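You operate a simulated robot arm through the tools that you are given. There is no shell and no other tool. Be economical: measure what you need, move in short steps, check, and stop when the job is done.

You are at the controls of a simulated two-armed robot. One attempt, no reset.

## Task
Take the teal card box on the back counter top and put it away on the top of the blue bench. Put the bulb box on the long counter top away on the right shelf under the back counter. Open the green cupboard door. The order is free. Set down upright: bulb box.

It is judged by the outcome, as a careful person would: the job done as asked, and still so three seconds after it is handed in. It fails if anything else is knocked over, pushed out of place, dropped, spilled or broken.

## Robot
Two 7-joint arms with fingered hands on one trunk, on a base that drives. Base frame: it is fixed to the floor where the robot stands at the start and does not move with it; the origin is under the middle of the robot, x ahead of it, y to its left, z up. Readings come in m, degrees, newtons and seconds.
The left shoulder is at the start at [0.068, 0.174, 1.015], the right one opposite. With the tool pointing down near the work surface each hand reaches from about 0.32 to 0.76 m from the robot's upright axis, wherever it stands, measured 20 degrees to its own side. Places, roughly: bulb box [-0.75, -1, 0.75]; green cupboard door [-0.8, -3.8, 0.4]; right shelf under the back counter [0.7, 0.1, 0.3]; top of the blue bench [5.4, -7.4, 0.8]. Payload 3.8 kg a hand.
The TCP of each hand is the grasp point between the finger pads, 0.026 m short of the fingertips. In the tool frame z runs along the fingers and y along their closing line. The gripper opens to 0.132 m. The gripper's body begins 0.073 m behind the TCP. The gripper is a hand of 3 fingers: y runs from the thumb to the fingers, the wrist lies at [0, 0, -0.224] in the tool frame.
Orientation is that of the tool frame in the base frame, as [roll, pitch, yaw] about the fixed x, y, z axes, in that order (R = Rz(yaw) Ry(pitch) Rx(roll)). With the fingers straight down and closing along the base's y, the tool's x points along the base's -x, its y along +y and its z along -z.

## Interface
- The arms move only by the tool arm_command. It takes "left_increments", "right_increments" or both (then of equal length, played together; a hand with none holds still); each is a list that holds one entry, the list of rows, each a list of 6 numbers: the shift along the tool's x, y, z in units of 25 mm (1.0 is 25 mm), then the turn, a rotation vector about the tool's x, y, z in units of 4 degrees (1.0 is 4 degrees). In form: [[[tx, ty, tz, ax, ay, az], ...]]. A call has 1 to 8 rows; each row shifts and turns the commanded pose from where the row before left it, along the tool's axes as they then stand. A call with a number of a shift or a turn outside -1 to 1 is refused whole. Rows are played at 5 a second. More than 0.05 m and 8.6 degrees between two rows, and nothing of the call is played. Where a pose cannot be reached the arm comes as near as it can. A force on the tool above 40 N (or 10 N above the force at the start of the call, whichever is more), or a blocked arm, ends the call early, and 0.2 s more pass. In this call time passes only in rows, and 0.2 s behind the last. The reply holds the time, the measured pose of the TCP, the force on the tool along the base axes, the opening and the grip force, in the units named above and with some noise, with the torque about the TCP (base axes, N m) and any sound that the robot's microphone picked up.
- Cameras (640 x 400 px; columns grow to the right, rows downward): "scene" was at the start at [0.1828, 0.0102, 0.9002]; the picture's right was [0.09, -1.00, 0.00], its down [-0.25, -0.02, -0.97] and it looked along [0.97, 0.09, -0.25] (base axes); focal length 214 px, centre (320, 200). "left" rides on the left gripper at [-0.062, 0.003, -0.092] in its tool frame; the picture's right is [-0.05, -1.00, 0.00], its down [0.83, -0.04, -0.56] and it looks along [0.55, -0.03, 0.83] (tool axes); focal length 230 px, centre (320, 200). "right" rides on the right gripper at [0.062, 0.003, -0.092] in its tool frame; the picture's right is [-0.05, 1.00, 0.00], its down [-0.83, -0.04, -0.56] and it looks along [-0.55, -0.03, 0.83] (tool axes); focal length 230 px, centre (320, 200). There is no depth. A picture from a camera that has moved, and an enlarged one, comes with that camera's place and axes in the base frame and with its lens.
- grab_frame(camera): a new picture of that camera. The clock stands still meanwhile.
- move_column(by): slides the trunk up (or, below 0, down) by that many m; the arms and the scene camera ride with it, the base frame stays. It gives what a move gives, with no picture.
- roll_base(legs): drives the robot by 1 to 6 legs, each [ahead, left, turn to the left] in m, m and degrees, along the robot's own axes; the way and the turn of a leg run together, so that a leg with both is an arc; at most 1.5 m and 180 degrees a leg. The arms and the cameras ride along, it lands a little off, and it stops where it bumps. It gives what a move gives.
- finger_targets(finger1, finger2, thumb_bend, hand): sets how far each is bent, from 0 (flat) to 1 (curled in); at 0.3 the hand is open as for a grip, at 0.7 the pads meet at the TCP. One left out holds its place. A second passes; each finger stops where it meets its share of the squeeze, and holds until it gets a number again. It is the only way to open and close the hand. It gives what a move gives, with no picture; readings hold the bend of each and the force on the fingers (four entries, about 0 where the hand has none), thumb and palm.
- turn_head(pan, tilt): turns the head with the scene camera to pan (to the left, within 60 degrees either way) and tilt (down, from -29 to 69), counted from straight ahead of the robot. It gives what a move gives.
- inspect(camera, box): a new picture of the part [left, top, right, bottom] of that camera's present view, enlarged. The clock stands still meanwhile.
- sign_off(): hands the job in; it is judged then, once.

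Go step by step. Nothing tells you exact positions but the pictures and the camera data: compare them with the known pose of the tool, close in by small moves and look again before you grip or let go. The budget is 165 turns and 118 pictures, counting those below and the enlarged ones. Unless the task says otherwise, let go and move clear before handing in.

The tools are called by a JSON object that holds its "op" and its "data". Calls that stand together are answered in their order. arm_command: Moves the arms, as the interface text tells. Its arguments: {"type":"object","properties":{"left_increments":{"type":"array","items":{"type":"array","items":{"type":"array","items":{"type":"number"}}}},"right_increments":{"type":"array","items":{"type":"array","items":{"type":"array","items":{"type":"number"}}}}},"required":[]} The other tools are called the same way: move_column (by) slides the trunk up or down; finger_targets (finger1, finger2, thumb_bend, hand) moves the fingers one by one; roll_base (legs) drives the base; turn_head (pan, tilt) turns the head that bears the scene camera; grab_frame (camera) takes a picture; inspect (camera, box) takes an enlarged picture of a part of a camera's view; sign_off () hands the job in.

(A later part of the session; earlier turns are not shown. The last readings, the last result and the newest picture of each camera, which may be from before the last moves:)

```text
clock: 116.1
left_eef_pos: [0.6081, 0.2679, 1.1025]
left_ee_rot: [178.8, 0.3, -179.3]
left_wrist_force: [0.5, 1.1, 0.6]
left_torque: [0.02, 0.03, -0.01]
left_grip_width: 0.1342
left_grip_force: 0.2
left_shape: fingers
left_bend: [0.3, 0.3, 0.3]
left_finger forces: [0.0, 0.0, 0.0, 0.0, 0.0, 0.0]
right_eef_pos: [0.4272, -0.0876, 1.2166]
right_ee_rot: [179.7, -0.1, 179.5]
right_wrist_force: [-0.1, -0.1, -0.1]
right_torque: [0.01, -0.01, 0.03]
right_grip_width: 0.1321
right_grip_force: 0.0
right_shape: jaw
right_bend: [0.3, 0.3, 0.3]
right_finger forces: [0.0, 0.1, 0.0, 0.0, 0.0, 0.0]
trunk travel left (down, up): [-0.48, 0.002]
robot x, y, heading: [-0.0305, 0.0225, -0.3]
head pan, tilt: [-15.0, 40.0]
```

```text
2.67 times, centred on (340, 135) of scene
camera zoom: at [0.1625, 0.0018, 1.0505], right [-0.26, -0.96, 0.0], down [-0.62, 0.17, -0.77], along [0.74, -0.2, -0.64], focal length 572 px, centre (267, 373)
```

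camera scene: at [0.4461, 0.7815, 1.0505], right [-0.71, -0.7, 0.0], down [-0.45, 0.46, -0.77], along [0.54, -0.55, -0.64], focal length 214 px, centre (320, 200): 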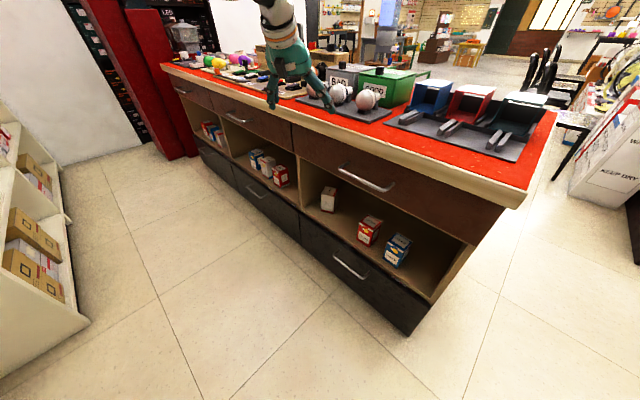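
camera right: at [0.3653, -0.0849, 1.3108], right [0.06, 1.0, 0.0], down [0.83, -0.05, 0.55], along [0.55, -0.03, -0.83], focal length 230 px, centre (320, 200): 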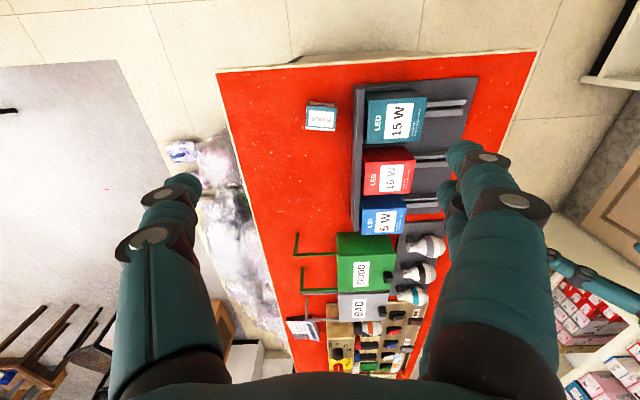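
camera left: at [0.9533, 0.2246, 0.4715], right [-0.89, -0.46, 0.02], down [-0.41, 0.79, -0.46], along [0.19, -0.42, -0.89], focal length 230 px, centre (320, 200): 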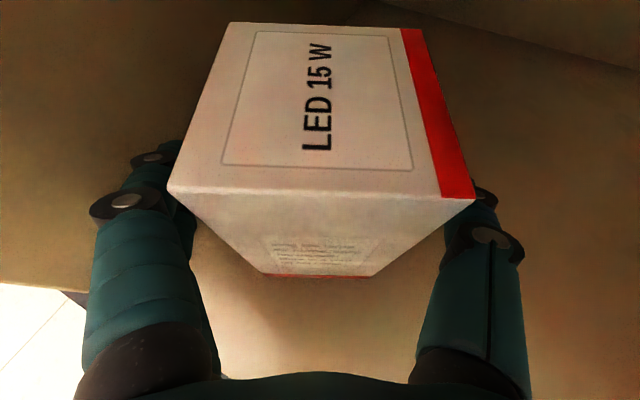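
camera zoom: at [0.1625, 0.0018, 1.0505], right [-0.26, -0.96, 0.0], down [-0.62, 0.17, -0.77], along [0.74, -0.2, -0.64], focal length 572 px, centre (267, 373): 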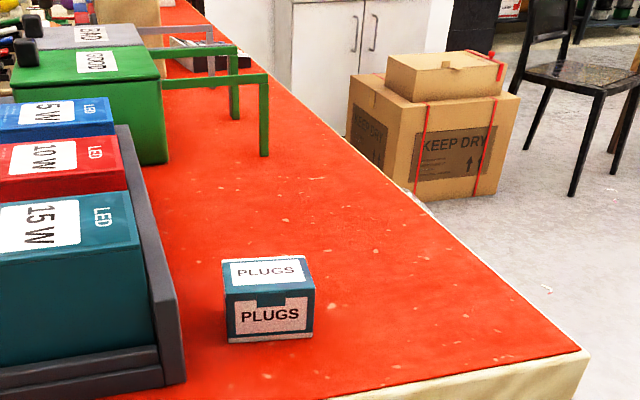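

The PLUGS carton (≈6×4×4 cm) is at center about (0.489,-0.087), base 0.815; the rack wall is 3 cm to its left. I'll turn the right hand 90° so that it closes front-to-back.

{"op": "arm_command", "data": {"right_increments": [[[0, 0, 0.4, 0, 0, 1], [0, 0, 0.4, 0, 0, 1], [0, 0, 0.4, 0, 0, 1], [0, 0, 0.4, 0, 0, 1], [0, 0, 0.4, 0, 0, 1], [0, 0, 0.4, 0, 0, 1], [0, 0, 0.4, 0, 0, 1], [0, 0, 0.4, 0, 0, 1]]]}}

{"op": "arm_command", "data": {"right_increments": [[[0, 0, 0.3, 0, 0, 1], [0, 0, 0.3, 0, 0, 1], [0, 0, 0.3, 0, 0, 1], [0, 0, 0.3, 0, 0, 1], [0, 0, 0.3, 0, 0, 1], [0, 0, 0.3, 0, 0, 1], [0, 0, 0.3, 0, 0, 1], [0, 0, 0.3, 0, 0, 1]]]}}

```text
clock: 117.9
left_eef_pos: [0.6082, 0.268, 1.1017]
left_ee_rot: [178.8, 0.2, -179.4]
left_wrist_force: [0.6, -0.6, 0.7]
left_torque: [-0.01, 0.01, 0.0]
left_grip_width: 0.1342
left_grip_force: 0.1
left_shape: fingers
left_bend: [0.3, 0.3, 0.3]
left_finger forces: [0.0, 0.0, 0.0, 0.1, 0.0, 0.0]
right_eef_pos: [0.4271, -0.0881, 1.1386]
right_ee_rot: [179.8, -0.2, 147.6]
right_wrist_force: [0.5, 1.3, 0.3]
right_torque: [-0.03, 0.01, 0.01]
right_grip_width: 0.132
right_grip_force: 0.1
right_shape: jaw
right_bend: [0.3, 0.3, 0.3]
right_finger forces: [0.0, 0.1, 0.1, 0.0, 0.0, 0.0]
trunk travel left (down, up): [-0.48, 0.002]
robot x, y, heading: [-0.0286, 0.0244, -0.3]
head pan, tilt: [-15.0, 40.0]
```

```text
clock: 119.7
left_eef_pos: [0.6081, 0.2695, 1.1033]
left_ee_rot: [178.8, 0.2, -179.3]
left_wrist_force: [-0.9, 0.0, -0.2]
left_torque: [0.0, -0.01, 0.0]
left_grip_width: 0.1343
left_grip_force: 0.0
left_shape: fingers
left_bend: [0.3, 0.3, 0.3]
left_finger forces: [0.0, 0.1, 0.0, 0.1, 0.0, 0.0]
right_eef_pos: [0.4276, -0.0876, 1.0757]
right_ee_rot: [179.9, -0.3, 115.6]
right_wrist_force: [0.0, -0.8, 0.1]
right_torque: [-0.02, 0.07, -0.03]
right_grip_width: 0.1315
right_grip_force: 0.1
right_shape: jaw
right_bend: [0.3, 0.3, 0.3]
right_finger forces: [0.1, 0.0, 0.0, 0.1, 0.0, 0.0]
trunk travel left (down, up): [-0.48, 0.002]
robot x, y, heading: [-0.0279, 0.0249, -0.3]
head pan, tilt: [-15.0, 40.0]
```

{"op": "arm_command", "data": {"right_increments": [[[0, 0, 0.3, 0, 0, 1], [0, 0, 0.3, 0, 0, 1], [0, 0, 0.3, 0, 0, 1], [0, 0, 0.3, 0, 0, 1], [0, 0.5, 0.3, 0, 0, 1], [0, 0.95, 0.3, 0, 0, 1], [0, 0.95, 0.3, 0, 0, 0.4]]]}}

{"op": "grab_frame", "data": {"camera": "right"}}

{"op": "inspect", "data": {"camera": "scene", "box": [220, 60, 460, 210]}}

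```text
clock: 121.3
left_eef_pos: [0.6095, 0.268, 1.102]
left_ee_rot: [178.8, 0.2, -179.2]
left_wrist_force: [-0.2, -0.3, 0.3]
left_torque: [0.02, 0.01, -0.02]
left_grip_width: 0.1343
left_grip_force: 0.0
left_shape: fingers
left_bend: [0.3, 0.3, 0.3]
left_finger forces: [0.0, 0.1, 0.1, 0.0, 0.1, 0.0]
right_eef_pos: [0.4866, -0.0826, 1.0231]
right_ee_rot: [-179.9, -0.3, 90.1]
right_wrist_force: [0.7, -0.3, 1.1]
right_torque: [-0.01, -0.01, -0.02]
right_grip_width: 0.132
right_grip_force: 0.1
right_shape: jaw
right_bend: [0.3, 0.3, 0.3]
right_finger forces: [0.0, 0.0, 0.0, 0.1, 0.1, 0.0]
trunk travel left (down, up): [-0.48, 0.002]
robot x, y, heading: [-0.0291, 0.0236, -0.0]
head pan, tilt: [-15.0, 40.0]
```

```text
72 pictures are left
camera right: at [0.4899, -0.0221, 1.1169], right [1.0, -0.05, 0.0], down [-0.04, -0.83, 0.55], along [-0.03, -0.55, -0.83], focal length 230 px, centre (320, 200)
```

right: 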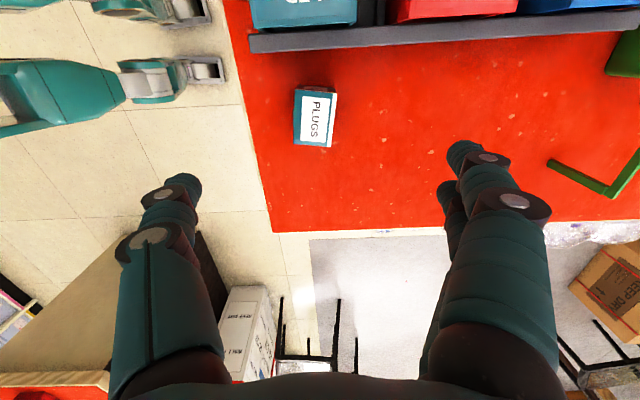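

```text
2.67 times, centred on (340, 135) of scene
camera zoom: at [0.1629, 0.0019, 1.0503], right [-0.26, -0.96, 0.0], down [-0.62, 0.17, -0.77], along [0.74, -0.2, -0.64], focal length 572 px, centre (267, 373)
```

zoom: 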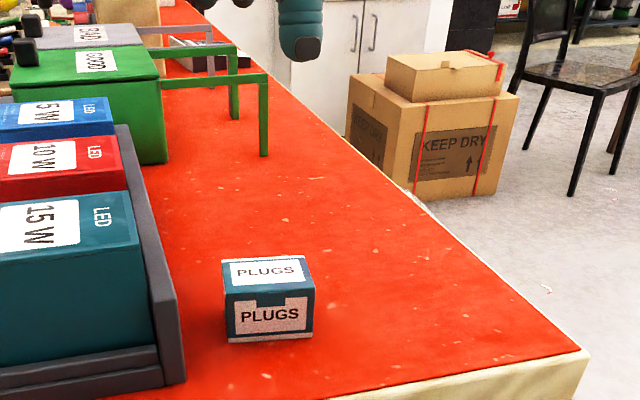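

Box is about 11° clockwise and centred at (0.484,-0.087). I turn accordingly and descend.

{"op": "arm_command", "data": {"right_increments": [[[-0.18, -0.1, 0.8, 0, 0, 0.9], [0, 0, 0.9, 0, 0, 0.9], [0, 0, 0.95, 0, 0, 0.9], [0, 0, 0.95, 0, 0, 0], [0, 0, 0.95, 0, 0, 0], [0, 0, 0.95, 0, 0, 0]]]}}

{"op": "grab_frame", "data": {"camera": "right"}}

{"op": "inspect", "data": {"camera": "scene", "box": [220, 60, 460, 210]}}

```text
clock: 122.7
left_eef_pos: [0.6083, 0.2679, 1.1027]
left_ee_rot: [178.9, 0.1, -179.2]
left_wrist_force: [-0.2, 0.1, -0.1]
left_torque: [0.0, 0.01, 0.0]
left_grip_width: 0.1341
left_grip_force: 0.1
left_shape: fingers
left_bend: [0.3, 0.3, 0.3]
left_finger forces: [0.1, 0.0, 0.0, 0.0, 0.0, 0.1]
right_eef_pos: [0.4839, -0.0879, 0.8863]
right_ee_rot: [-179.9, -0.4, 79.2]
right_wrist_force: [0.0, -0.6, 0.5]
right_torque: [0.0, -0.02, -0.02]
right_grip_width: 0.132
right_grip_force: 0.2
right_shape: jaw
right_bend: [0.3, 0.3, 0.3]
right_finger forces: [0.0, 0.1, 0.0, 0.0, 0.1, 0.0]
trunk travel left (down, up): [-0.48, 0.002]
robot x, y, heading: [-0.0266, 0.0226, -0.3]
head pan, tilt: [-15.0, 40.0]
```

```text
70 pictures are left
camera right: at [0.498, -0.027, 0.9803], right [0.97, -0.24, 0.0], down [-0.2, -0.81, 0.55], along [-0.13, -0.54, -0.83], focal length 230 px, centre (320, 200)
```

right: 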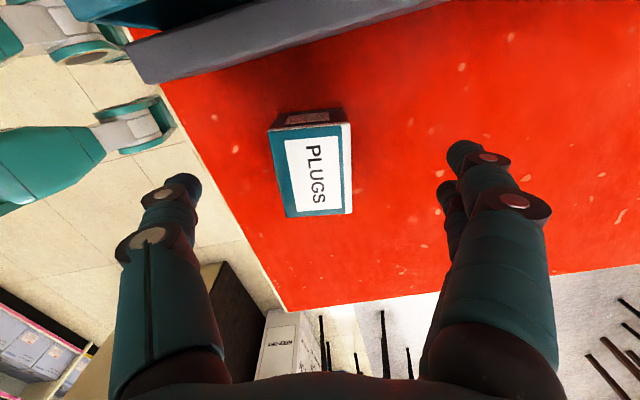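

```text
2.67 times, centred on (340, 135) of scene
camera zoom: at [0.1626, 0.0016, 1.0504], right [-0.26, -0.96, 0.0], down [-0.62, 0.17, -0.77], along [0.74, -0.2, -0.64], focal length 572 px, centre (267, 373)
```

zoom: 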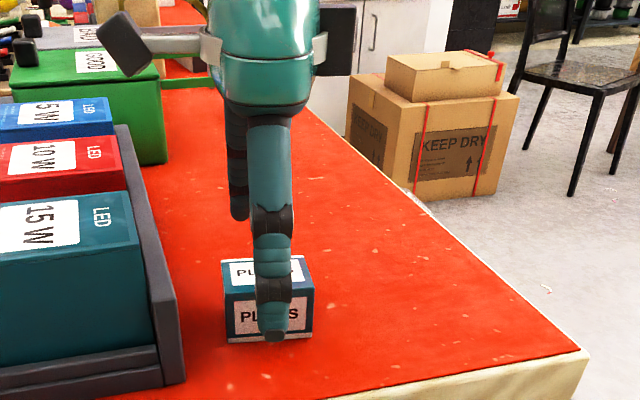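

{"op": "arm_command", "data": {"right_increments": [[[0, -0.1, 0.8, 0, 0, 0], [0, 0, 0.75, 0, 0, 0]]]}}

{"op": "finger_targets", "data": {"hand": "right", "finger1": 0.68, "finger2": 0.68, "thumb_bend": 0.68}}

{"op": "grab_frame", "data": {"camera": "right"}}

```text
clock: 123.3
left_eef_pos: [0.6088, 0.2686, 1.1024]
left_ee_rot: [178.8, 0.2, -179.3]
left_wrist_force: [-0.4, 0.4, -0.6]
left_torque: [0.01, 0.04, 0.01]
left_grip_width: 0.1341
left_grip_force: 0.1
left_shape: fingers
left_bend: [0.3, 0.3, 0.3]
left_finger forces: [0.1, 0.0, 0.0, 0.0, 0.0, 0.0]
right_eef_pos: [0.4831, -0.0862, 0.8474]
right_ee_rot: [-179.9, -0.1, 79.3]
right_wrist_force: [-0.5, 0.8, 0.7]
right_torque: [-0.02, 0.0, 0.01]
right_grip_width: 0.1316
right_grip_force: 0.1
right_shape: jaw
right_bend: [0.3, 0.3, 0.3]
right_finger forces: [0.1, 0.0, 0.0, 0.0, 0.0, 0.1]
trunk travel left (down, up): [-0.48, 0.002]
robot x, y, heading: [-0.0251, 0.0265, -0.3]
head pan, tilt: [-15.0, 40.0]
```

```text
clock: 124.3
left_eef_pos: [0.6069, 0.2693, 1.1045]
left_ee_rot: [178.8, 0.5, -179.3]
left_wrist_force: [0.5, 0.3, -0.8]
left_torque: [-0.01, 0.02, -0.03]
left_grip_width: 0.1344
left_grip_force: 0.1
left_shape: fingers
left_bend: [0.3, 0.3, 0.3]
left_finger forces: [0.0, 0.0, 0.0, 0.0, 0.1, 0.0]
right_eef_pos: [0.4822, -0.0853, 0.8521]
right_ee_rot: [179.8, -0.5, 79.3]
right_wrist_force: [-0.7, 1.2, 24.5]
right_torque: [-0.03, 0.38, 0.03]
right_grip_width: 0.0417
right_grip_force: 24.3
right_shape: fingers
right_bend: [0.6, 0.61, 0.62]
right_finger forces: [7.6, 13.6, 0.0, 0.1, 27.3, 0.0]
trunk travel left (down, up): [-0.48, 0.002]
robot x, y, heading: [-0.0277, 0.0226, -0.3]
head pan, tilt: [-15.0, 40.0]
```

```text
68 pictures are left
camera right: at [0.4958, -0.0258, 0.9454], right [0.97, -0.24, 0.0], down [-0.2, -0.81, 0.55], along [-0.13, -0.53, -0.84], focal length 230 px, centre (320, 200)
```

right: 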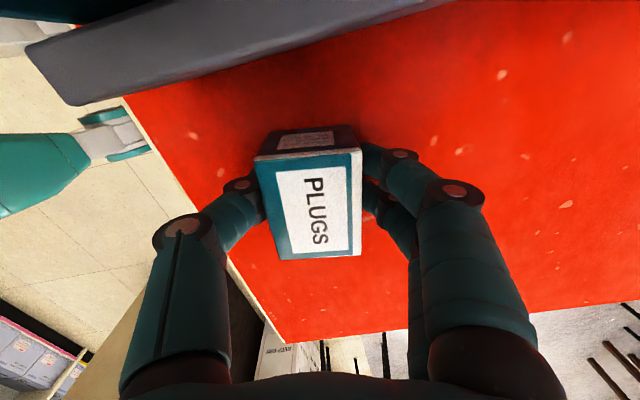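

Gripped (0.042 m). The fingertips press on the counter a bit; I lift gently.

{"op": "arm_command", "data": {"right_increments": [[[0, 0, -0.6, 0, 0, 0], [0, 0, -1, 0, 0, 0], [0, 0, -1, 0, 0, 0], [0, 0, -1, 0, 0, 0], [0, 0, -1, 0, 0, 0], [0, 0, -1, 0, 0, 0]]]}}

{"op": "grab_frame", "data": {"camera": "right"}}

```text
clock: 125.7
left_eef_pos: [0.6094, 0.2686, 1.1048]
left_ee_rot: [178.8, 0.3, -179.3]
left_wrist_force: [0.5, -0.1, -0.3]
left_torque: [0.0, 0.01, 0.01]
left_grip_width: 0.1344
left_grip_force: 0.0
left_shape: fingers
left_bend: [0.3, 0.3, 0.3]
left_finger forces: [0.0, 0.1, 0.0, 0.0, 0.0, 0.0]
right_eef_pos: [0.4814, -0.0879, 0.99]
right_ee_rot: [-180.0, -0.1, 79.3]
right_wrist_force: [1.2, -0.5, -1.0]
right_torque: [0.01, 0.0, 0.0]
right_grip_width: 0.0416
right_grip_force: 13.9
right_shape: fingers
right_bend: [0.6, 0.61, 0.62]
right_finger forces: [7.1, 7.0, 0.0, 0.1, 14.0, 0.1]
trunk travel left (down, up): [-0.48, 0.002]
robot x, y, heading: [-0.0283, 0.0217, -0.2]
head pan, tilt: [-15.0, 40.0]
```

```text
67 pictures are left
camera right: at [0.4959, -0.0287, 1.0831], right [0.97, -0.24, 0.0], down [-0.2, -0.81, 0.55], along [-0.13, -0.54, -0.83], focal length 230 px, centre (320, 200)
```

right: 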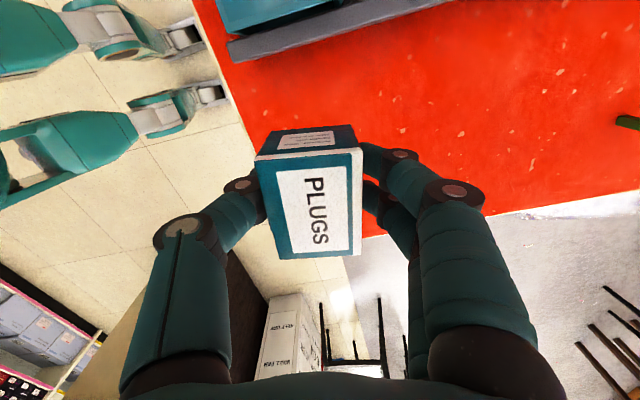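

Held firmly. I back off and turn toward the shop floor to plan the way to the bench.

{"op": "roll_base", "data": {"legs": [[-0.45, 0, 0], [0, 0, -55]]}}

{"op": "turn_head", "data": {"pan": 0, "tilt": 18}}

{"op": "grab_frame", "data": {"camera": "scene"}}

```text
clock: 130.8
left_eef_pos: [0.0911, -0.3491, 1.1023]
left_ee_rot: [178.8, 0.3, 126.4]
left_wrist_force: [-0.5, 0.3, -0.4]
left_torque: [-0.02, 0.0, 0.03]
left_grip_width: 0.1343
left_grip_force: 0.2
left_shape: fingers
left_bend: [0.3, 0.3, 0.3]
left_finger forces: [0.0, 0.0, 0.0, 0.0, 0.0, 0.1]
right_eef_pos: [-0.2727, -0.4546, 0.9887]
right_ee_rot: [-179.9, -0.2, 24.8]
right_wrist_force: [0.8, -0.2, -0.1]
right_torque: [-0.04, 0.0, 0.0]
right_grip_width: 0.0413
right_grip_force: 13.5
right_shape: fingers
right_bend: [0.6, 0.61, 0.62]
right_finger forces: [6.8, 6.8, 0.0, 0.0, 13.6, 0.1]
trunk travel left (down, up): [-0.48, 0.002]
robot x, y, heading: [-0.4806, 0.0282, -54.9]
head pan, tilt: [-15.0, 40.0]
```

```text
clock: 131.7
left_eef_pos: [0.0918, -0.3493, 1.1035]
left_ee_rot: [178.8, 0.2, 126.3]
left_wrist_force: [0.0, 0.2, 0.3]
left_torque: [0.02, 0.01, 0.03]
left_grip_width: 0.1343
left_grip_force: 0.1
left_shape: fingers
left_bend: [0.3, 0.3, 0.3]
left_finger forces: [0.1, 0.1, 0.1, 0.1, 0.0, 0.1]
right_eef_pos: [-0.2713, -0.4543, 0.989]
right_ee_rot: [-179.8, -0.2, 25.0]
right_wrist_force: [-0.3, 0.7, -0.5]
right_torque: [0.0, -0.04, -0.01]
right_grip_width: 0.0415
right_grip_force: 13.7
right_shape: fingers
right_bend: [0.6, 0.61, 0.62]
right_finger forces: [6.8, 6.7, 0.1, 0.0, 13.6, 0.0]
trunk travel left (down, up): [-0.48, 0.002]
robot x, y, heading: [-0.4809, 0.0211, -54.5]
head pan, tilt: [0.0, 18.0]
```

```text
66 pictures are left
camera scene: at [-0.3622, -0.1375, 1.085], right [-0.82, -0.58, 0.0], down [-0.18, 0.25, -0.95], along [0.55, -0.78, -0.31], focal length 214 px, centre (320, 200)
```

scene: 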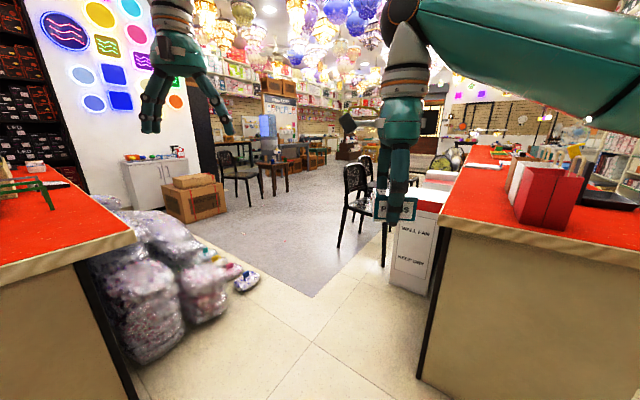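

I drive through the gap between bags and fan box into the open floor.

{"op": "roll_base", "data": {"legs": [[0.78, 0.094, 0], [0.933, 0.034, 0], [0.877, 0.455, 0]]}}

{"op": "grab_frame", "data": {"camera": "scene"}}

```text
clock: 145.2
left_eef_pos: [2.0788, -2.1201, 1.1032]
left_ee_rot: [178.8, 0.3, 126.9]
left_wrist_force: [-0.1, -0.1, 0.2]
left_torque: [-0.01, 0.04, -0.03]
left_grip_width: 0.1343
left_grip_force: 0.0
left_shape: fingers
left_bend: [0.3, 0.3, 0.3]
left_finger forces: [0.1, 0.0, 0.1, 0.0, 0.0, 0.1]
right_eef_pos: [1.7155, -2.2292, 0.9888]
right_ee_rot: [-179.9, -0.3, 25.4]
right_wrist_force: [0.0, -0.3, -1.0]
right_torque: [0.03, 0.0, -0.03]
right_grip_width: 0.041
right_grip_force: 13.8
right_shape: fingers
right_bend: [0.6, 0.61, 0.62]
right_finger forces: [6.9, 6.7, 0.0, 0.1, 13.7, 0.0]
trunk travel left (down, up): [-0.48, 0.002]
robot x, y, heading: [1.5074, -1.7466, -53.9]
head pan, tilt: [0.0, 18.0]
```

```text
65 pictures are left
camera scene: at [1.6233, -1.9125, 1.0851], right [-0.81, -0.59, 0.0], down [-0.18, 0.25, -0.95], along [0.56, -0.77, -0.31], focal length 214 px, centre (320, 200)
```

scene: 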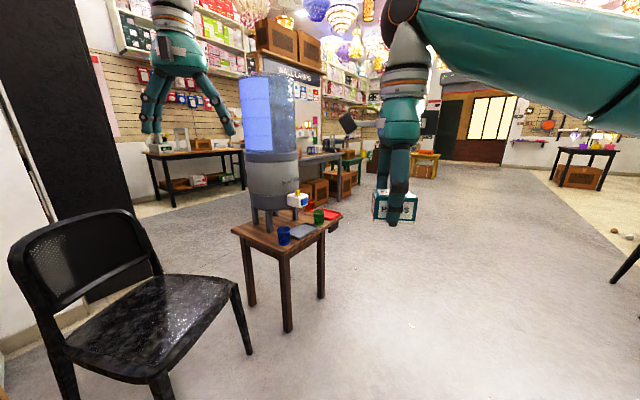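

A side table with dispenser and cups stands ahead; I go around it along -y and look again.

{"op": "roll_base", "data": {"legs": [[1.131, -0.825, 0], [1.0, 0, 0]]}}

{"op": "turn_head", "data": {"pan": 12, "tilt": 18}}

{"op": "grab_frame", "data": {"camera": "scene"}}

```text
clock: 157.6
left_eef_pos: [2.6182, -4.3419, 1.1031]
left_ee_rot: [178.8, 0.2, 125.7]
left_wrist_force: [0.4, 0.2, 0.0]
left_torque: [-0.02, 0.0, -0.02]
left_grip_width: 0.1342
left_grip_force: 0.1
left_shape: fingers
left_bend: [0.3, 0.3, 0.3]
left_finger forces: [0.0, 0.1, 0.0, 0.0, 0.0, 0.0]
right_eef_pos: [2.2538, -4.4434, 0.9884]
right_ee_rot: [-179.9, -0.1, 24.2]
right_wrist_force: [0.9, 1.4, -0.6]
right_torque: [0.0, 0.02, 0.02]
right_grip_width: 0.0411
right_grip_force: 13.4
right_shape: fingers
right_bend: [0.6, 0.61, 0.62]
right_finger forces: [6.9, 6.7, 0.1, 0.0, 13.7, 0.0]
trunk travel left (down, up): [-0.48, 0.002]
robot x, y, heading: [2.0495, -3.9626, -55.3]
head pan, tilt: [0.0, 18.0]
```

```text
clock: 158.3
left_eef_pos: [2.6193, -4.3431, 1.1021]
left_ee_rot: [178.7, 0.4, 125.8]
left_wrist_force: [1.1, 0.0, 0.3]
left_torque: [0.01, -0.01, 0.01]
left_grip_width: 0.1339
left_grip_force: 0.1
left_shape: fingers
left_bend: [0.3, 0.3, 0.3]
left_finger forces: [0.1, 0.0, 0.0, 0.0, 0.0, 0.0]
right_eef_pos: [2.2538, -4.4444, 0.9894]
right_ee_rot: [-179.9, -0.2, 24.2]
right_wrist_force: [-0.9, 0.0, -1.6]
right_torque: [0.02, 0.01, -0.01]
right_grip_width: 0.0415
right_grip_force: 13.7
right_shape: fingers
right_bend: [0.6, 0.61, 0.62]
right_finger forces: [6.8, 6.8, 0.1, 0.0, 13.7, 0.0]
trunk travel left (down, up): [-0.48, 0.002]
robot x, y, heading: [2.0531, -3.9603, -55.6]
head pan, tilt: [12.0, 18.0]
```

```text
64 pictures are left
camera scene: at [2.1826, -4.1123, 1.0851], right [-0.69, -0.73, 0.0], down [-0.22, 0.21, -0.95], along [0.69, -0.65, -0.31], focal length 214 px, centre (320, 200)
```

scene: 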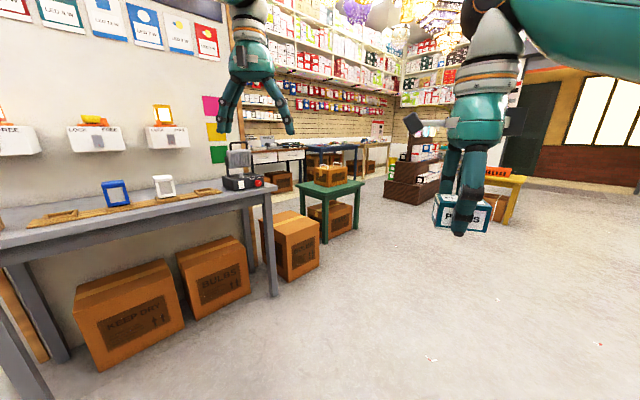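

{"op": "inspect", "data": {"camera": "scene", "box": [220, 100, 540, 240]}}

```text
2.00 times, centred on (380, 170) of scene
camera zoom: at [2.1826, -4.1123, 1.0851], right [-0.69, -0.73, 0.0], down [-0.22, 0.21, -0.95], along [0.69, -0.65, -0.31], focal length 429 px, centre (200, 260)
```

zoom: 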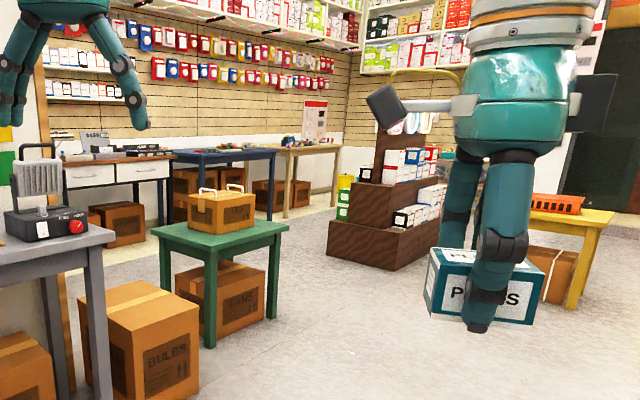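

The blue bench stands along the far wall, front edge around x≈5, y -6.6..-7.6. I drive on past the green table.

{"op": "roll_base", "data": {"legs": [[1.162, -0.374, 0], [1.162, -0.374, 0], [0, 0, 45]]}}

{"op": "turn_head", "data": {"pan": 0, "tilt": 20}}

{"op": "grab_frame", "data": {"camera": "scene"}}

```text
clock: 172.3
left_eef_pos: [3.4219, -6.1684, 1.1018]
left_ee_rot: [178.8, 0.2, 170.7]
left_wrist_force: [0.4, -1.1, -0.7]
left_torque: [0.0, 0.02, -0.01]
left_grip_width: 0.1342
left_grip_force: 0.1
left_shape: fingers
left_bend: [0.3, 0.3, 0.3]
left_finger forces: [0.0, 0.0, 0.0, 0.0, 0.0, 0.0]
right_eef_pos: [3.2357, -6.4978, 0.988]
right_ee_rot: [-179.9, -0.2, 69.3]
right_wrist_force: [-0.4, -0.4, -0.8]
right_torque: [0.0, -0.03, 0.02]
right_grip_width: 0.0411
right_grip_force: 13.9
right_shape: fingers
right_bend: [0.6, 0.61, 0.62]
right_finger forces: [6.7, 6.8, 0.1, 0.1, 13.5, 0.0]
trunk travel left (down, up): [-0.48, 0.002]
robot x, y, heading: [2.7487, -6.299, -10.1]
head pan, tilt: [12.0, 18.0]
```

```text
clock: 173.1
left_eef_pos: [3.4225, -6.1669, 1.1032]
left_ee_rot: [178.9, 0.3, 170.8]
left_wrist_force: [-0.2, 0.0, -0.2]
left_torque: [-0.05, 0.0, -0.04]
left_grip_width: 0.1342
left_grip_force: 0.1
left_shape: fingers
left_bend: [0.3, 0.3, 0.3]
left_finger forces: [0.1, 0.1, 0.0, 0.0, 0.0, 0.0]
right_eef_pos: [3.2342, -6.4971, 0.9887]
right_ee_rot: [-179.9, -0.1, 69.3]
right_wrist_force: [0.6, -0.3, -1.3]
right_torque: [0.02, -0.01, 0.02]
right_grip_width: 0.0411
right_grip_force: 13.3
right_shape: fingers
right_bend: [0.6, 0.61, 0.62]
right_finger forces: [6.8, 6.7, 0.0, 0.0, 13.5, 0.1]
trunk travel left (down, up): [-0.48, 0.002]
robot x, y, heading: [2.7494, -6.2997, -10.4]
head pan, tilt: [0.0, 20.0]
```

```text
62 pictures are left
camera scene: at [2.9503, -6.3335, 1.0819], right [-0.18, -0.98, 0.0], down [-0.34, 0.06, -0.94], along [0.92, -0.17, -0.34], focal length 214 px, centre (320, 200)
```

scene: 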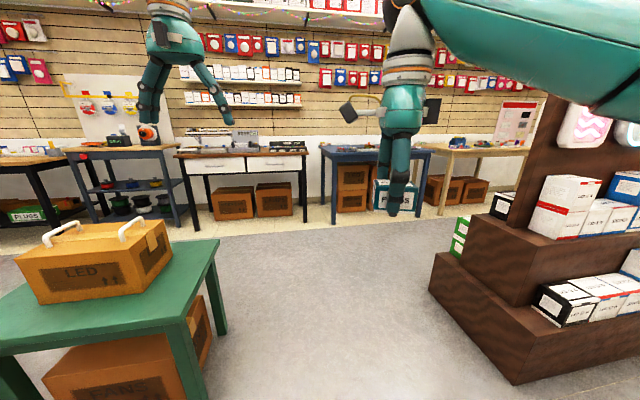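

Blue bench front edge x≈5.1, y -6.9..-8.05. I drive up to it.

{"op": "roll_base", "data": {"legs": [[1.176, -0.04, 0], [0.573, -0.353, 0], [0, 0, 10.3]]}}

{"op": "turn_head", "data": {"pan": 0, "tilt": 25}}

{"op": "grab_frame", "data": {"camera": "scene"}}

{"op": "grab_frame", "data": {"camera": "left"}}

```text
clock: 183.1
left_eef_pos: [5.0466, -6.7576, 1.103]
left_ee_rot: [178.8, 0.4, -179.1]
left_wrist_force: [-0.7, -0.7, 0.2]
left_torque: [0.0, 0.01, 0.01]
left_grip_width: 0.1341
left_grip_force: 0.0
left_shape: fingers
left_bend: [0.3, 0.3, 0.3]
left_finger forces: [0.0, 0.0, 0.1, 0.0, 0.0, 0.0]
right_eef_pos: [4.921, -7.1137, 0.9885]
right_ee_rot: [-179.9, -0.3, 79.4]
right_wrist_force: [0.5, -0.9, -1.7]
right_torque: [0.05, 0.02, 0.01]
right_grip_width: 0.0408
right_grip_force: 13.2
right_shape: fingers
right_bend: [0.6, 0.61, 0.62]
right_finger forces: [6.7, 6.6, 0.1, 0.0, 13.4, 0.0]
trunk travel left (down, up): [-0.48, 0.002]
robot x, y, heading: [4.4073, -7.0039, -0.3]
head pan, tilt: [0.0, 20.0]
```

```text
clock: 183.8
left_eef_pos: [5.0473, -6.7563, 1.1035]
left_ee_rot: [178.9, 0.3, -179.2]
left_wrist_force: [0.5, 0.7, 0.5]
left_torque: [0.0, -0.03, 0.01]
left_grip_width: 0.1341
left_grip_force: 0.1
left_shape: fingers
left_bend: [0.3, 0.3, 0.3]
left_finger forces: [0.0, 0.0, 0.0, 0.1, 0.0, 0.0]
right_eef_pos: [4.9208, -7.113, 0.9885]
right_ee_rot: [-179.9, -0.2, 79.4]
right_wrist_force: [-1.1, -0.6, -0.8]
right_torque: [-0.01, -0.01, 0.02]
right_grip_width: 0.041
right_grip_force: 13.6
right_shape: fingers
right_bend: [0.6, 0.61, 0.62]
right_finger forces: [6.7, 6.6, 0.1, 0.1, 13.3, 0.0]
trunk travel left (down, up): [-0.48, 0.002]
robot x, y, heading: [4.4104, -7.0051, -0.3]
head pan, tilt: [0.0, 25.0]
```

```text
61 pictures are left
camera scene: at [4.6117, -7.0026, 1.0738], right [0.0, -1.0, 0.0], down [-0.42, 0.0, -0.91], along [0.91, 0.0, -0.42], focal length 214 px, centre (320, 200)
```

scene: 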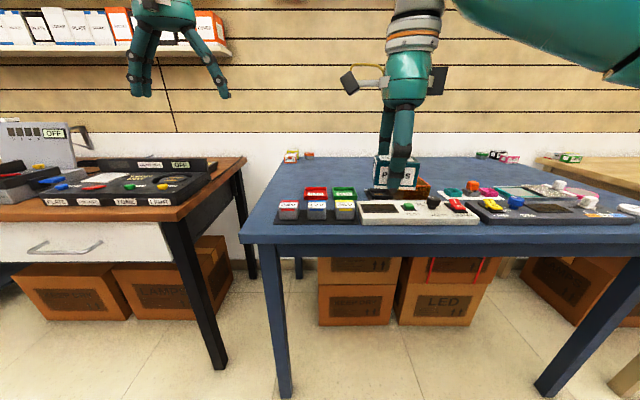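

```text
60 pictures are left
camera left: at [5.1092, -6.7545, 1.1955], right [0.07, -1.0, -0.02], down [-0.83, -0.07, 0.55], along [-0.55, -0.02, -0.83], focal length 230 px, centre (320, 200)
```

left: 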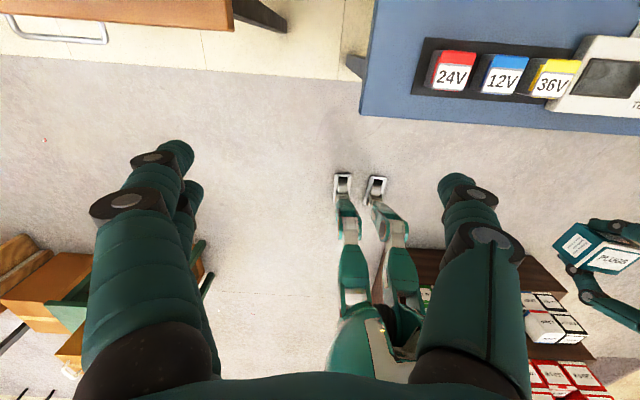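

{"op": "inspect", "data": {"camera": "scene", "box": [240, 130, 480, 250]}}

{"op": "grab_frame", "data": {"camera": "right"}}

```text
2.67 times, centred on (360, 190) of scene
camera zoom: at [4.6117, -7.0026, 1.0738], right [0.0, -1.0, 0.0], down [-0.42, 0.0, -0.91], along [0.91, 0.0, -0.42], focal length 572 px, centre (213, 227)
```

zoom: 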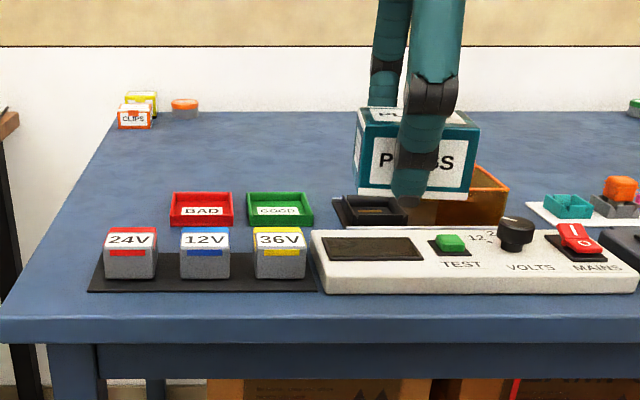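

```text
58 pictures are left
camera right: at [4.9352, -7.0543, 1.0824], right [0.97, -0.24, 0.0], down [-0.2, -0.81, 0.55], along [-0.13, -0.54, -0.83], focal length 230 px, centre (320, 200)
```

right: 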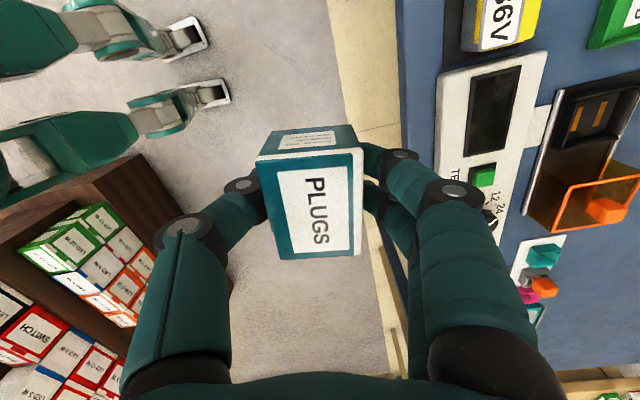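

Free area on the bench behind the small bins, around (5.44,-7.05), top z≈0.79. I roll closer, then extend the right arm.

{"op": "roll_base", "data": {"legs": [[0.3, 0.03, 0]]}}

{"op": "arm_command", "data": {"right_increments": [[[0.2, 1, 0, 0, 0, 0], [0.2, 1, 0, 0, 0, 0], [0.2, 1, 0, 0, 0, 0], [0.2, 1, 0, 0, 0, 0], [0.2, 1, 0, 0, 0, 0], [0.2, 1, 0, 0, 0, 0], [0.2, 1, 0, 0, 0, 0], [0.2, 1, 0, 0, 0, 0]]]}}

{"op": "grab_frame", "data": {"camera": "right"}}

{"op": "grab_frame", "data": {"camera": "scene"}}

```text
clock: 185.8
left_eef_pos: [5.3446, -6.7273, 1.1039]
left_ee_rot: [178.7, 0.3, -179.1]
left_wrist_force: [0.1, 1.3, -0.8]
left_torque: [-0.01, 0.02, 0.01]
left_grip_width: 0.1342
left_grip_force: 0.1
left_shape: fingers
left_bend: [0.3, 0.3, 0.3]
left_finger forces: [0.1, 0.0, 0.0, 0.0, 0.0, 0.0]
right_eef_pos: [5.2203, -7.0848, 0.988]
right_ee_rot: [-179.8, -0.2, 79.3]
right_wrist_force: [0.0, 0.1, -0.8]
right_torque: [0.0, -0.04, -0.01]
right_grip_width: 0.0412
right_grip_force: 14.0
right_shape: fingers
right_bend: [0.6, 0.61, 0.62]
right_finger forces: [6.8, 6.7, 0.0, 0.0, 13.6, 0.1]
trunk travel left (down, up): [-0.48, 0.002]
robot x, y, heading: [4.7061, -6.9756, -0.1]
head pan, tilt: [0.0, 25.0]
```

```text
clock: 187.6
left_eef_pos: [5.346, -6.7292, 1.1037]
left_ee_rot: [178.9, 0.3, -179.0]
left_wrist_force: [0.2, -0.3, 0.0]
left_torque: [-0.01, 0.01, 0.03]
left_grip_width: 0.134
left_grip_force: 0.1
left_shape: fingers
left_bend: [0.3, 0.3, 0.3]
left_finger forces: [0.0, 0.0, 0.0, 0.0, 0.1, 0.0]
right_eef_pos: [5.3445, -7.0892, 0.989]
right_ee_rot: [-179.9, -0.2, 79.4]
right_wrist_force: [-0.3, 0.5, -0.7]
right_torque: [0.01, 0.0, 0.02]
right_grip_width: 0.041
right_grip_force: 13.6
right_shape: fingers
right_bend: [0.6, 0.61, 0.62]
right_finger forces: [6.7, 6.6, 0.1, 0.0, 13.3, 0.0]
right hand out of reach, approached as far as the arm can: row 5, 6, 7, 8
trunk travel left (down, up): [-0.48, 0.002]
robot x, y, heading: [4.708, -6.975, -0.1]
head pan, tilt: [0.0, 25.0]
```

```text
57 pictures are left
camera right: at [5.3585, -7.0296, 1.0822], right [0.97, -0.23, 0.0], down [-0.19, -0.81, 0.55], along [-0.13, -0.54, -0.83], focal length 230 px, centre (320, 200)
```

right: 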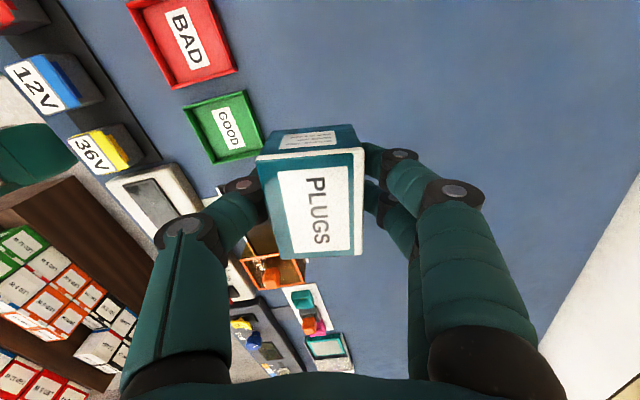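

```text
56 pictures are left
camera scene: at [4.9101, -6.9738, 1.0738], right [0.0, -1.0, 0.0], down [-0.42, 0.0, -0.91], along [0.91, 0.0, -0.42], focal length 214 px, centre (320, 200)
```

scene: 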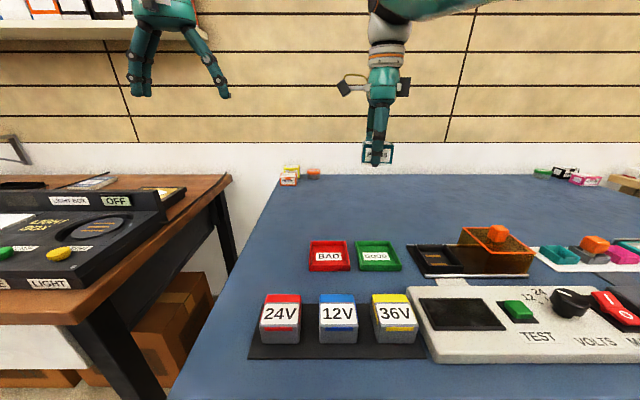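

Slightly too near the trays (their back is at x≈5.255). I roll 7 cm closer and lower.

{"op": "roll_base", "data": {"legs": [[0.07, 0, 0]]}}

{"op": "arm_command", "data": {"right_increments": [[[0.2, 0, 0.9, 0, 0, 0], [0.2, 0, 0.9, 0, 0, 0], [0, 0, 0.9, 0, 0, 0], [0, 0, 0.9, 0, 0, 0], [0, 0, 0.9, 0, 0, 0]]]}}

{"op": "grab_frame", "data": {"camera": "scene"}}

{"op": "grab_frame", "data": {"camera": "right"}}

```text
clock: 188.8
left_eef_pos: [5.4191, -6.7286, 1.102]
left_ee_rot: [178.8, 0.2, -179.3]
left_wrist_force: [-0.4, 0.6, -0.3]
left_torque: [-0.01, -0.03, -0.04]
left_grip_width: 0.1343
left_grip_force: 0.0
left_shape: fingers
left_bend: [0.3, 0.3, 0.3]
left_finger forces: [0.1, 0.2, 0.0, 0.0, 0.0, 0.1]
right_eef_pos: [5.4174, -7.0911, 0.9867]
right_ee_rot: [-179.8, -0.2, 79.4]
right_wrist_force: [0.1, 0.2, -0.4]
right_torque: [0.01, 0.02, -0.01]
right_grip_width: 0.041
right_grip_force: 12.8
right_shape: fingers
right_bend: [0.6, 0.61, 0.62]
right_finger forces: [6.7, 6.6, 0.0, 0.0, 13.3, 0.0]
trunk travel left (down, up): [-0.48, 0.002]
robot x, y, heading: [4.782, -6.9727, -0.4]
head pan, tilt: [0.0, 25.0]
stopped in leg 1: the robot was blocked; the commanded pose is now the measured one
```

```text
clock: 190.0
left_eef_pos: [5.4186, -6.7299, 1.1034]
left_ee_rot: [178.7, 0.3, -179.1]
left_wrist_force: [0.0, -0.1, 0.6]
left_torque: [-0.01, -0.02, 0.01]
left_grip_width: 0.134
left_grip_force: 0.1
left_shape: fingers
left_bend: [0.3, 0.3, 0.3]
left_finger forces: [0.1, 0.0, 0.0, 0.0, 0.1, 0.0]
right_eef_pos: [5.408, -7.0869, 0.8747]
right_ee_rot: [-179.9, -0.1, 79.4]
right_wrist_force: [0.3, -0.8, -1.1]
right_torque: [0.01, -0.01, 0.03]
right_grip_width: 0.0406
right_grip_force: 13.4
right_shape: fingers
right_bend: [0.6, 0.61, 0.62]
right_finger forces: [6.6, 6.6, 0.0, 0.0, 13.2, 0.0]
right hand out of reach, approached as far as the arm can: row 2, 5
trunk travel left (down, up): [-0.48, 0.002]
robot x, y, heading: [4.7846, -6.9705, -0.0]
head pan, tilt: [0.0, 25.0]
```

```text
55 pictures are left
camera scene: at [4.983, -6.9744, 1.0737], right [0.0, -1.0, 0.0], down [-0.42, 0.0, -0.91], along [0.91, 0.0, -0.42], focal length 214 px, centre (320, 200)
```

scene: 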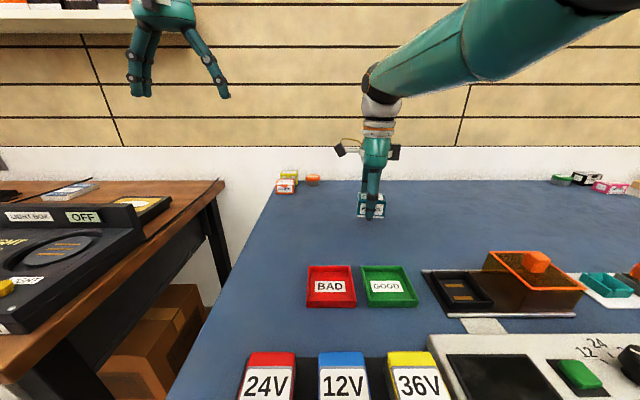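

```text
54 pictures are left
camera right: at [5.4214, -7.0278, 0.9695], right [0.97, -0.24, 0.0], down [-0.2, -0.81, 0.55], along [-0.13, -0.54, -0.83], focal length 230 px, centre (320, 200)
```

right: 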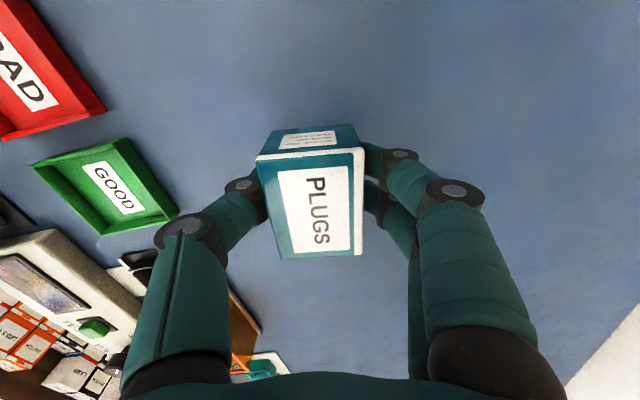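

Good clear spot. Lowering to contact.

{"op": "arm_command", "data": {"right_increments": [[[0, 0, 0.8, 0, 0, 0], [0, 0, 0.8, 0, 0, 0]]]}}

{"op": "inspect", "data": {"camera": "scene", "box": [300, 130, 460, 250]}}

```text
clock: 190.6
left_eef_pos: [5.4195, -6.7285, 1.1037]
left_ee_rot: [178.9, 0.3, -179.2]
left_wrist_force: [-0.1, 0.3, 0.1]
left_torque: [0.0, -0.01, 0.03]
left_grip_width: 0.1345
left_grip_force: 0.1
left_shape: fingers
left_bend: [0.3, 0.3, 0.3]
left_finger forces: [0.0, 0.1, 0.0, 0.1, 0.0, 0.1]
right_eef_pos: [5.4006, -7.0901, 0.8369]
right_ee_rot: [-179.8, -0.2, 79.2]
right_wrist_force: [-0.8, 0.6, -1.0]
right_torque: [0.03, 0.04, 0.02]
right_grip_width: 0.0408
right_grip_force: 13.1
right_shape: fingers
right_bend: [0.6, 0.61, 0.62]
right_finger forces: [6.6, 6.6, 0.0, 0.1, 13.2, 0.1]
right hand out of reach, approached as far as the arm can: row 1, 2
trunk travel left (down, up): [-0.48, 0.002]
robot x, y, heading: [4.7807, -6.9752, -0.2]
head pan, tilt: [0.0, 25.0]
```

```text
3.33 times, centred on (380, 190) of scene
camera zoom: at [4.9828, -6.9742, 1.0738], right [0.0, -1.0, 0.0], down [-0.42, 0.0, -0.91], along [0.91, 0.0, -0.42], focal length 715 px, centre (120, 233)
```

zoom: 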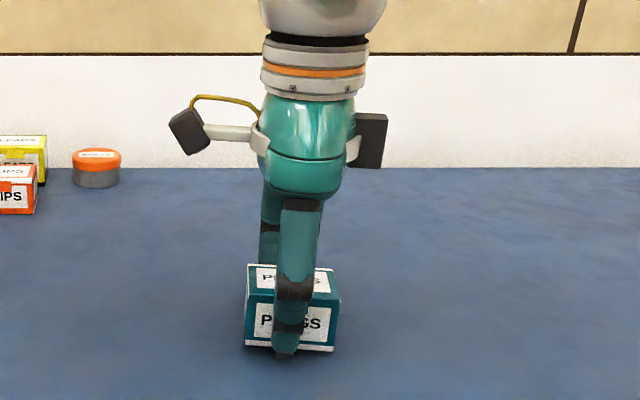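

{"op": "move_column", "data": {"by": -0.01}}

{"op": "move_column", "data": {"by": -0.008}}

```text
clock: 191.1
left_eef_pos: [5.4185, -6.7273, 1.0917]
left_ee_rot: [178.8, -0.1, -179.3]
left_wrist_force: [0.7, -0.4, -0.9]
left_torque: [0.01, 0.0, 0.03]
left_grip_width: 0.1343
left_grip_force: 0.1
left_shape: fingers
left_bend: [0.3, 0.3, 0.3]
left_finger forces: [0.0, 0.0, 0.1, 0.0, 0.0, 0.0]
right_eef_pos: [5.4055, -7.0892, 0.8312]
right_ee_rot: [-179.7, -0.1, 79.4]
right_wrist_force: [-4.1, -1.0, 9.8]
right_torque: [-0.05, 0.2, -0.05]
right_grip_width: 0.0409
right_grip_force: 18.6
right_shape: fingers
right_bend: [0.63, 0.63, 0.62]
right_finger forces: [7.9, 11.0, 0.0, 0.0, 19.1, 0.0]
trunk travel left (down, up): [-0.473, 0.008]
robot x, y, heading: [4.7868, -6.9717, -0.1]
head pan, tilt: [0.0, 25.0]
stopped: the force on the tool passed its limit at 54 N (the readings are from after the stop); the commanded pose is now the measured one
```

```text
clock: 191.5
left_eef_pos: [5.418, -6.728, 1.0861]
left_ee_rot: [178.7, -0.3, -179.3]
left_wrist_force: [1.2, -0.6, -1.0]
left_torque: [0.03, 0.01, -0.02]
left_grip_width: 0.134
left_grip_force: 0.1
left_shape: fingers
left_bend: [0.3, 0.3, 0.3]
left_finger forces: [0.0, 0.1, 0.0, 0.0, 0.0, 0.1]
right_eef_pos: [5.4091, -7.0888, 0.8315]
right_ee_rot: [-179.7, 0.0, 79.5]
right_wrist_force: [-6.4, -1.0, 14.8]
right_torque: [-0.02, 0.44, 0.04]
right_grip_width: 0.0407
right_grip_force: 19.9
right_shape: fingers
right_bend: [0.63, 0.63, 0.62]
right_finger forces: [7.8, 10.3, 0.1, 0.0, 22.3, 0.0]
trunk travel left (down, up): [-0.47, 0.012]
robot x, y, heading: [4.7816, -6.9769, -0.2]
head pan, tilt: [0.0, 25.0]
stopped: the force on the tool passed its limit at 51 N (the readings are from after the stop); the commanded pose is now the measured one
```

Contact with the bench. A quick look, then release.

{"op": "inspect", "data": {"camera": "scene", "box": [320, 170, 420, 240]}}

{"op": "finger_targets", "data": {"hand": "right", "finger1": 0.45, "finger2": 0.45, "thumb_bend": 0.45}}

{"op": "grab_frame", "data": {"camera": "right"}}

```text
5.71 times, centred on (370, 205) of scene
camera zoom: at [4.9815, -6.9743, 1.0591], right [0.0, -1.0, 0.0], down [-0.42, 0.0, -0.91], along [0.91, 0.0, -0.42], focal length 1226 px, centre (34, 171)
```

zoom: 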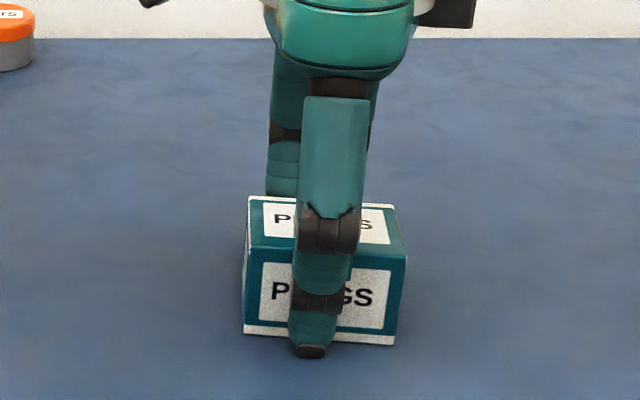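

```text
clock: 192.5
left_eef_pos: [5.4182, -6.7287, 1.0883]
left_ee_rot: [178.7, -0.1, -179.3]
left_wrist_force: [0.1, 0.2, -0.2]
left_torque: [-0.01, -0.02, 0.0]
left_grip_width: 0.1342
left_grip_force: 0.0
left_shape: fingers
left_bend: [0.3, 0.3, 0.3]
left_finger forces: [0.1, 0.0, 0.0, 0.0, 0.0, 0.0]
right_eef_pos: [5.4094, -7.0885, 0.8332]
right_ee_rot: [180.0, 0.0, 79.5]
right_wrist_force: [6.9, -1.9, 25.6]
right_torque: [0.14, 0.87, 0.07]
right_grip_width: 0.0756
right_grip_force: 12.4
right_shape: fingers
right_bend: [0.45, 0.45, 0.49]
right_finger forces: [0.1, 0.0, 0.0, 0.0, 24.9, 0.0]
trunk travel left (down, up): [-0.47, 0.012]
robot x, y, heading: [4.78, -6.9764, 0.0]
head pan, tilt: [0.0, 25.0]
```

```text
51 pictures are left
camera right: at [5.424, -7.0296, 0.9263], right [0.97, -0.23, 0.0], down [-0.19, -0.81, 0.55], along [-0.13, -0.54, -0.83], focal length 230 px, centre (320, 200)
```

right: 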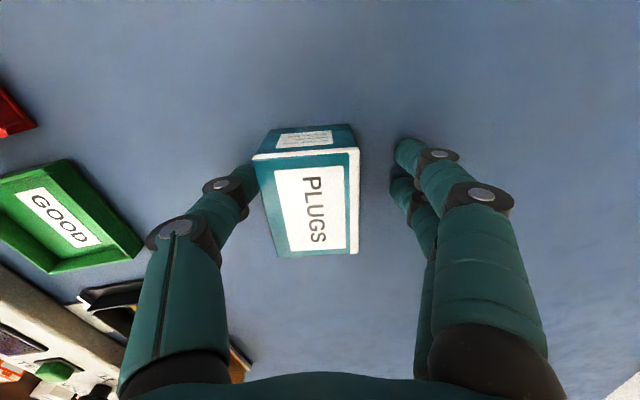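

{"op": "move_column", "data": {"by": 0.01}}

{"op": "finger_targets", "data": {"hand": "right", "finger1": 0.38, "finger2": 0.38, "thumb_bend": 0.38}}

{"op": "grab_frame", "data": {"camera": "right"}}

```text
clock: 193.1
left_eef_pos: [5.417, -6.7286, 1.0971]
left_ee_rot: [178.7, -0.2, -179.3]
left_wrist_force: [-0.7, -0.2, -0.3]
left_torque: [0.01, -0.02, 0.02]
left_grip_width: 0.1342
left_grip_force: 0.0
left_shape: fingers
left_bend: [0.3, 0.3, 0.3]
left_finger forces: [0.0, 0.1, 0.0, 0.1, 0.0, 0.0]
right_eef_pos: [5.411, -7.0895, 0.8601]
right_ee_rot: [178.6, -0.4, 79.3]
right_wrist_force: [0.5, -0.2, -0.6]
right_torque: [0.0, -0.02, 0.02]
right_grip_width: 0.0847
right_grip_force: 0.2
right_shape: fingers
right_bend: [0.45, 0.45, 0.45]
right_finger forces: [0.1, 0.1, 0.0, 0.0, 0.1, 0.0]
trunk travel left (down, up): [-0.48, 0.002]
robot x, y, heading: [4.7828, -6.9759, -0.1]
head pan, tilt: [0.0, 25.0]
```

```text
clock: 194.1
left_eef_pos: [5.4185, -6.7286, 1.0971]
left_ee_rot: [178.6, -0.2, -179.3]
left_wrist_force: [0.3, -0.7, -0.6]
left_torque: [-0.02, -0.01, -0.02]
left_grip_width: 0.1341
left_grip_force: 0.1
left_shape: fingers
left_bend: [0.3, 0.3, 0.3]
left_finger forces: [0.1, 0.0, 0.0, 0.1, 0.1, 0.1]
right_eef_pos: [5.4134, -7.0902, 0.8611]
right_ee_rot: [178.3, -0.3, 79.4]
right_wrist_force: [0.4, 0.0, 0.1]
right_torque: [0.05, -0.02, 0.02]
right_grip_width: 0.1078
right_grip_force: 0.0
right_shape: fingers
right_bend: [0.38, 0.38, 0.38]
right_finger forces: [0.0, 0.1, 0.0, 0.1, 0.0, 0.0]
trunk travel left (down, up): [-0.48, 0.002]
robot x, y, heading: [4.7807, -6.9753, -0.4]
head pan, tilt: [0.0, 25.0]
```

```text
50 pictures are left
camera right: at [5.4244, -7.0302, 0.955], right [0.97, -0.23, 0.03], down [-0.21, -0.81, 0.55], along [-0.1, -0.54, -0.84], focal length 230 px, centre (320, 200)
```

right: 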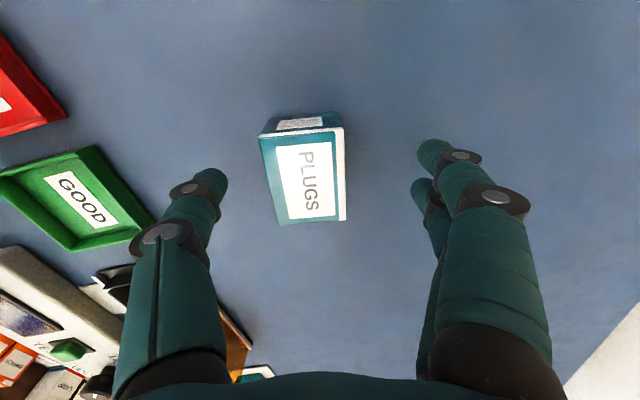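

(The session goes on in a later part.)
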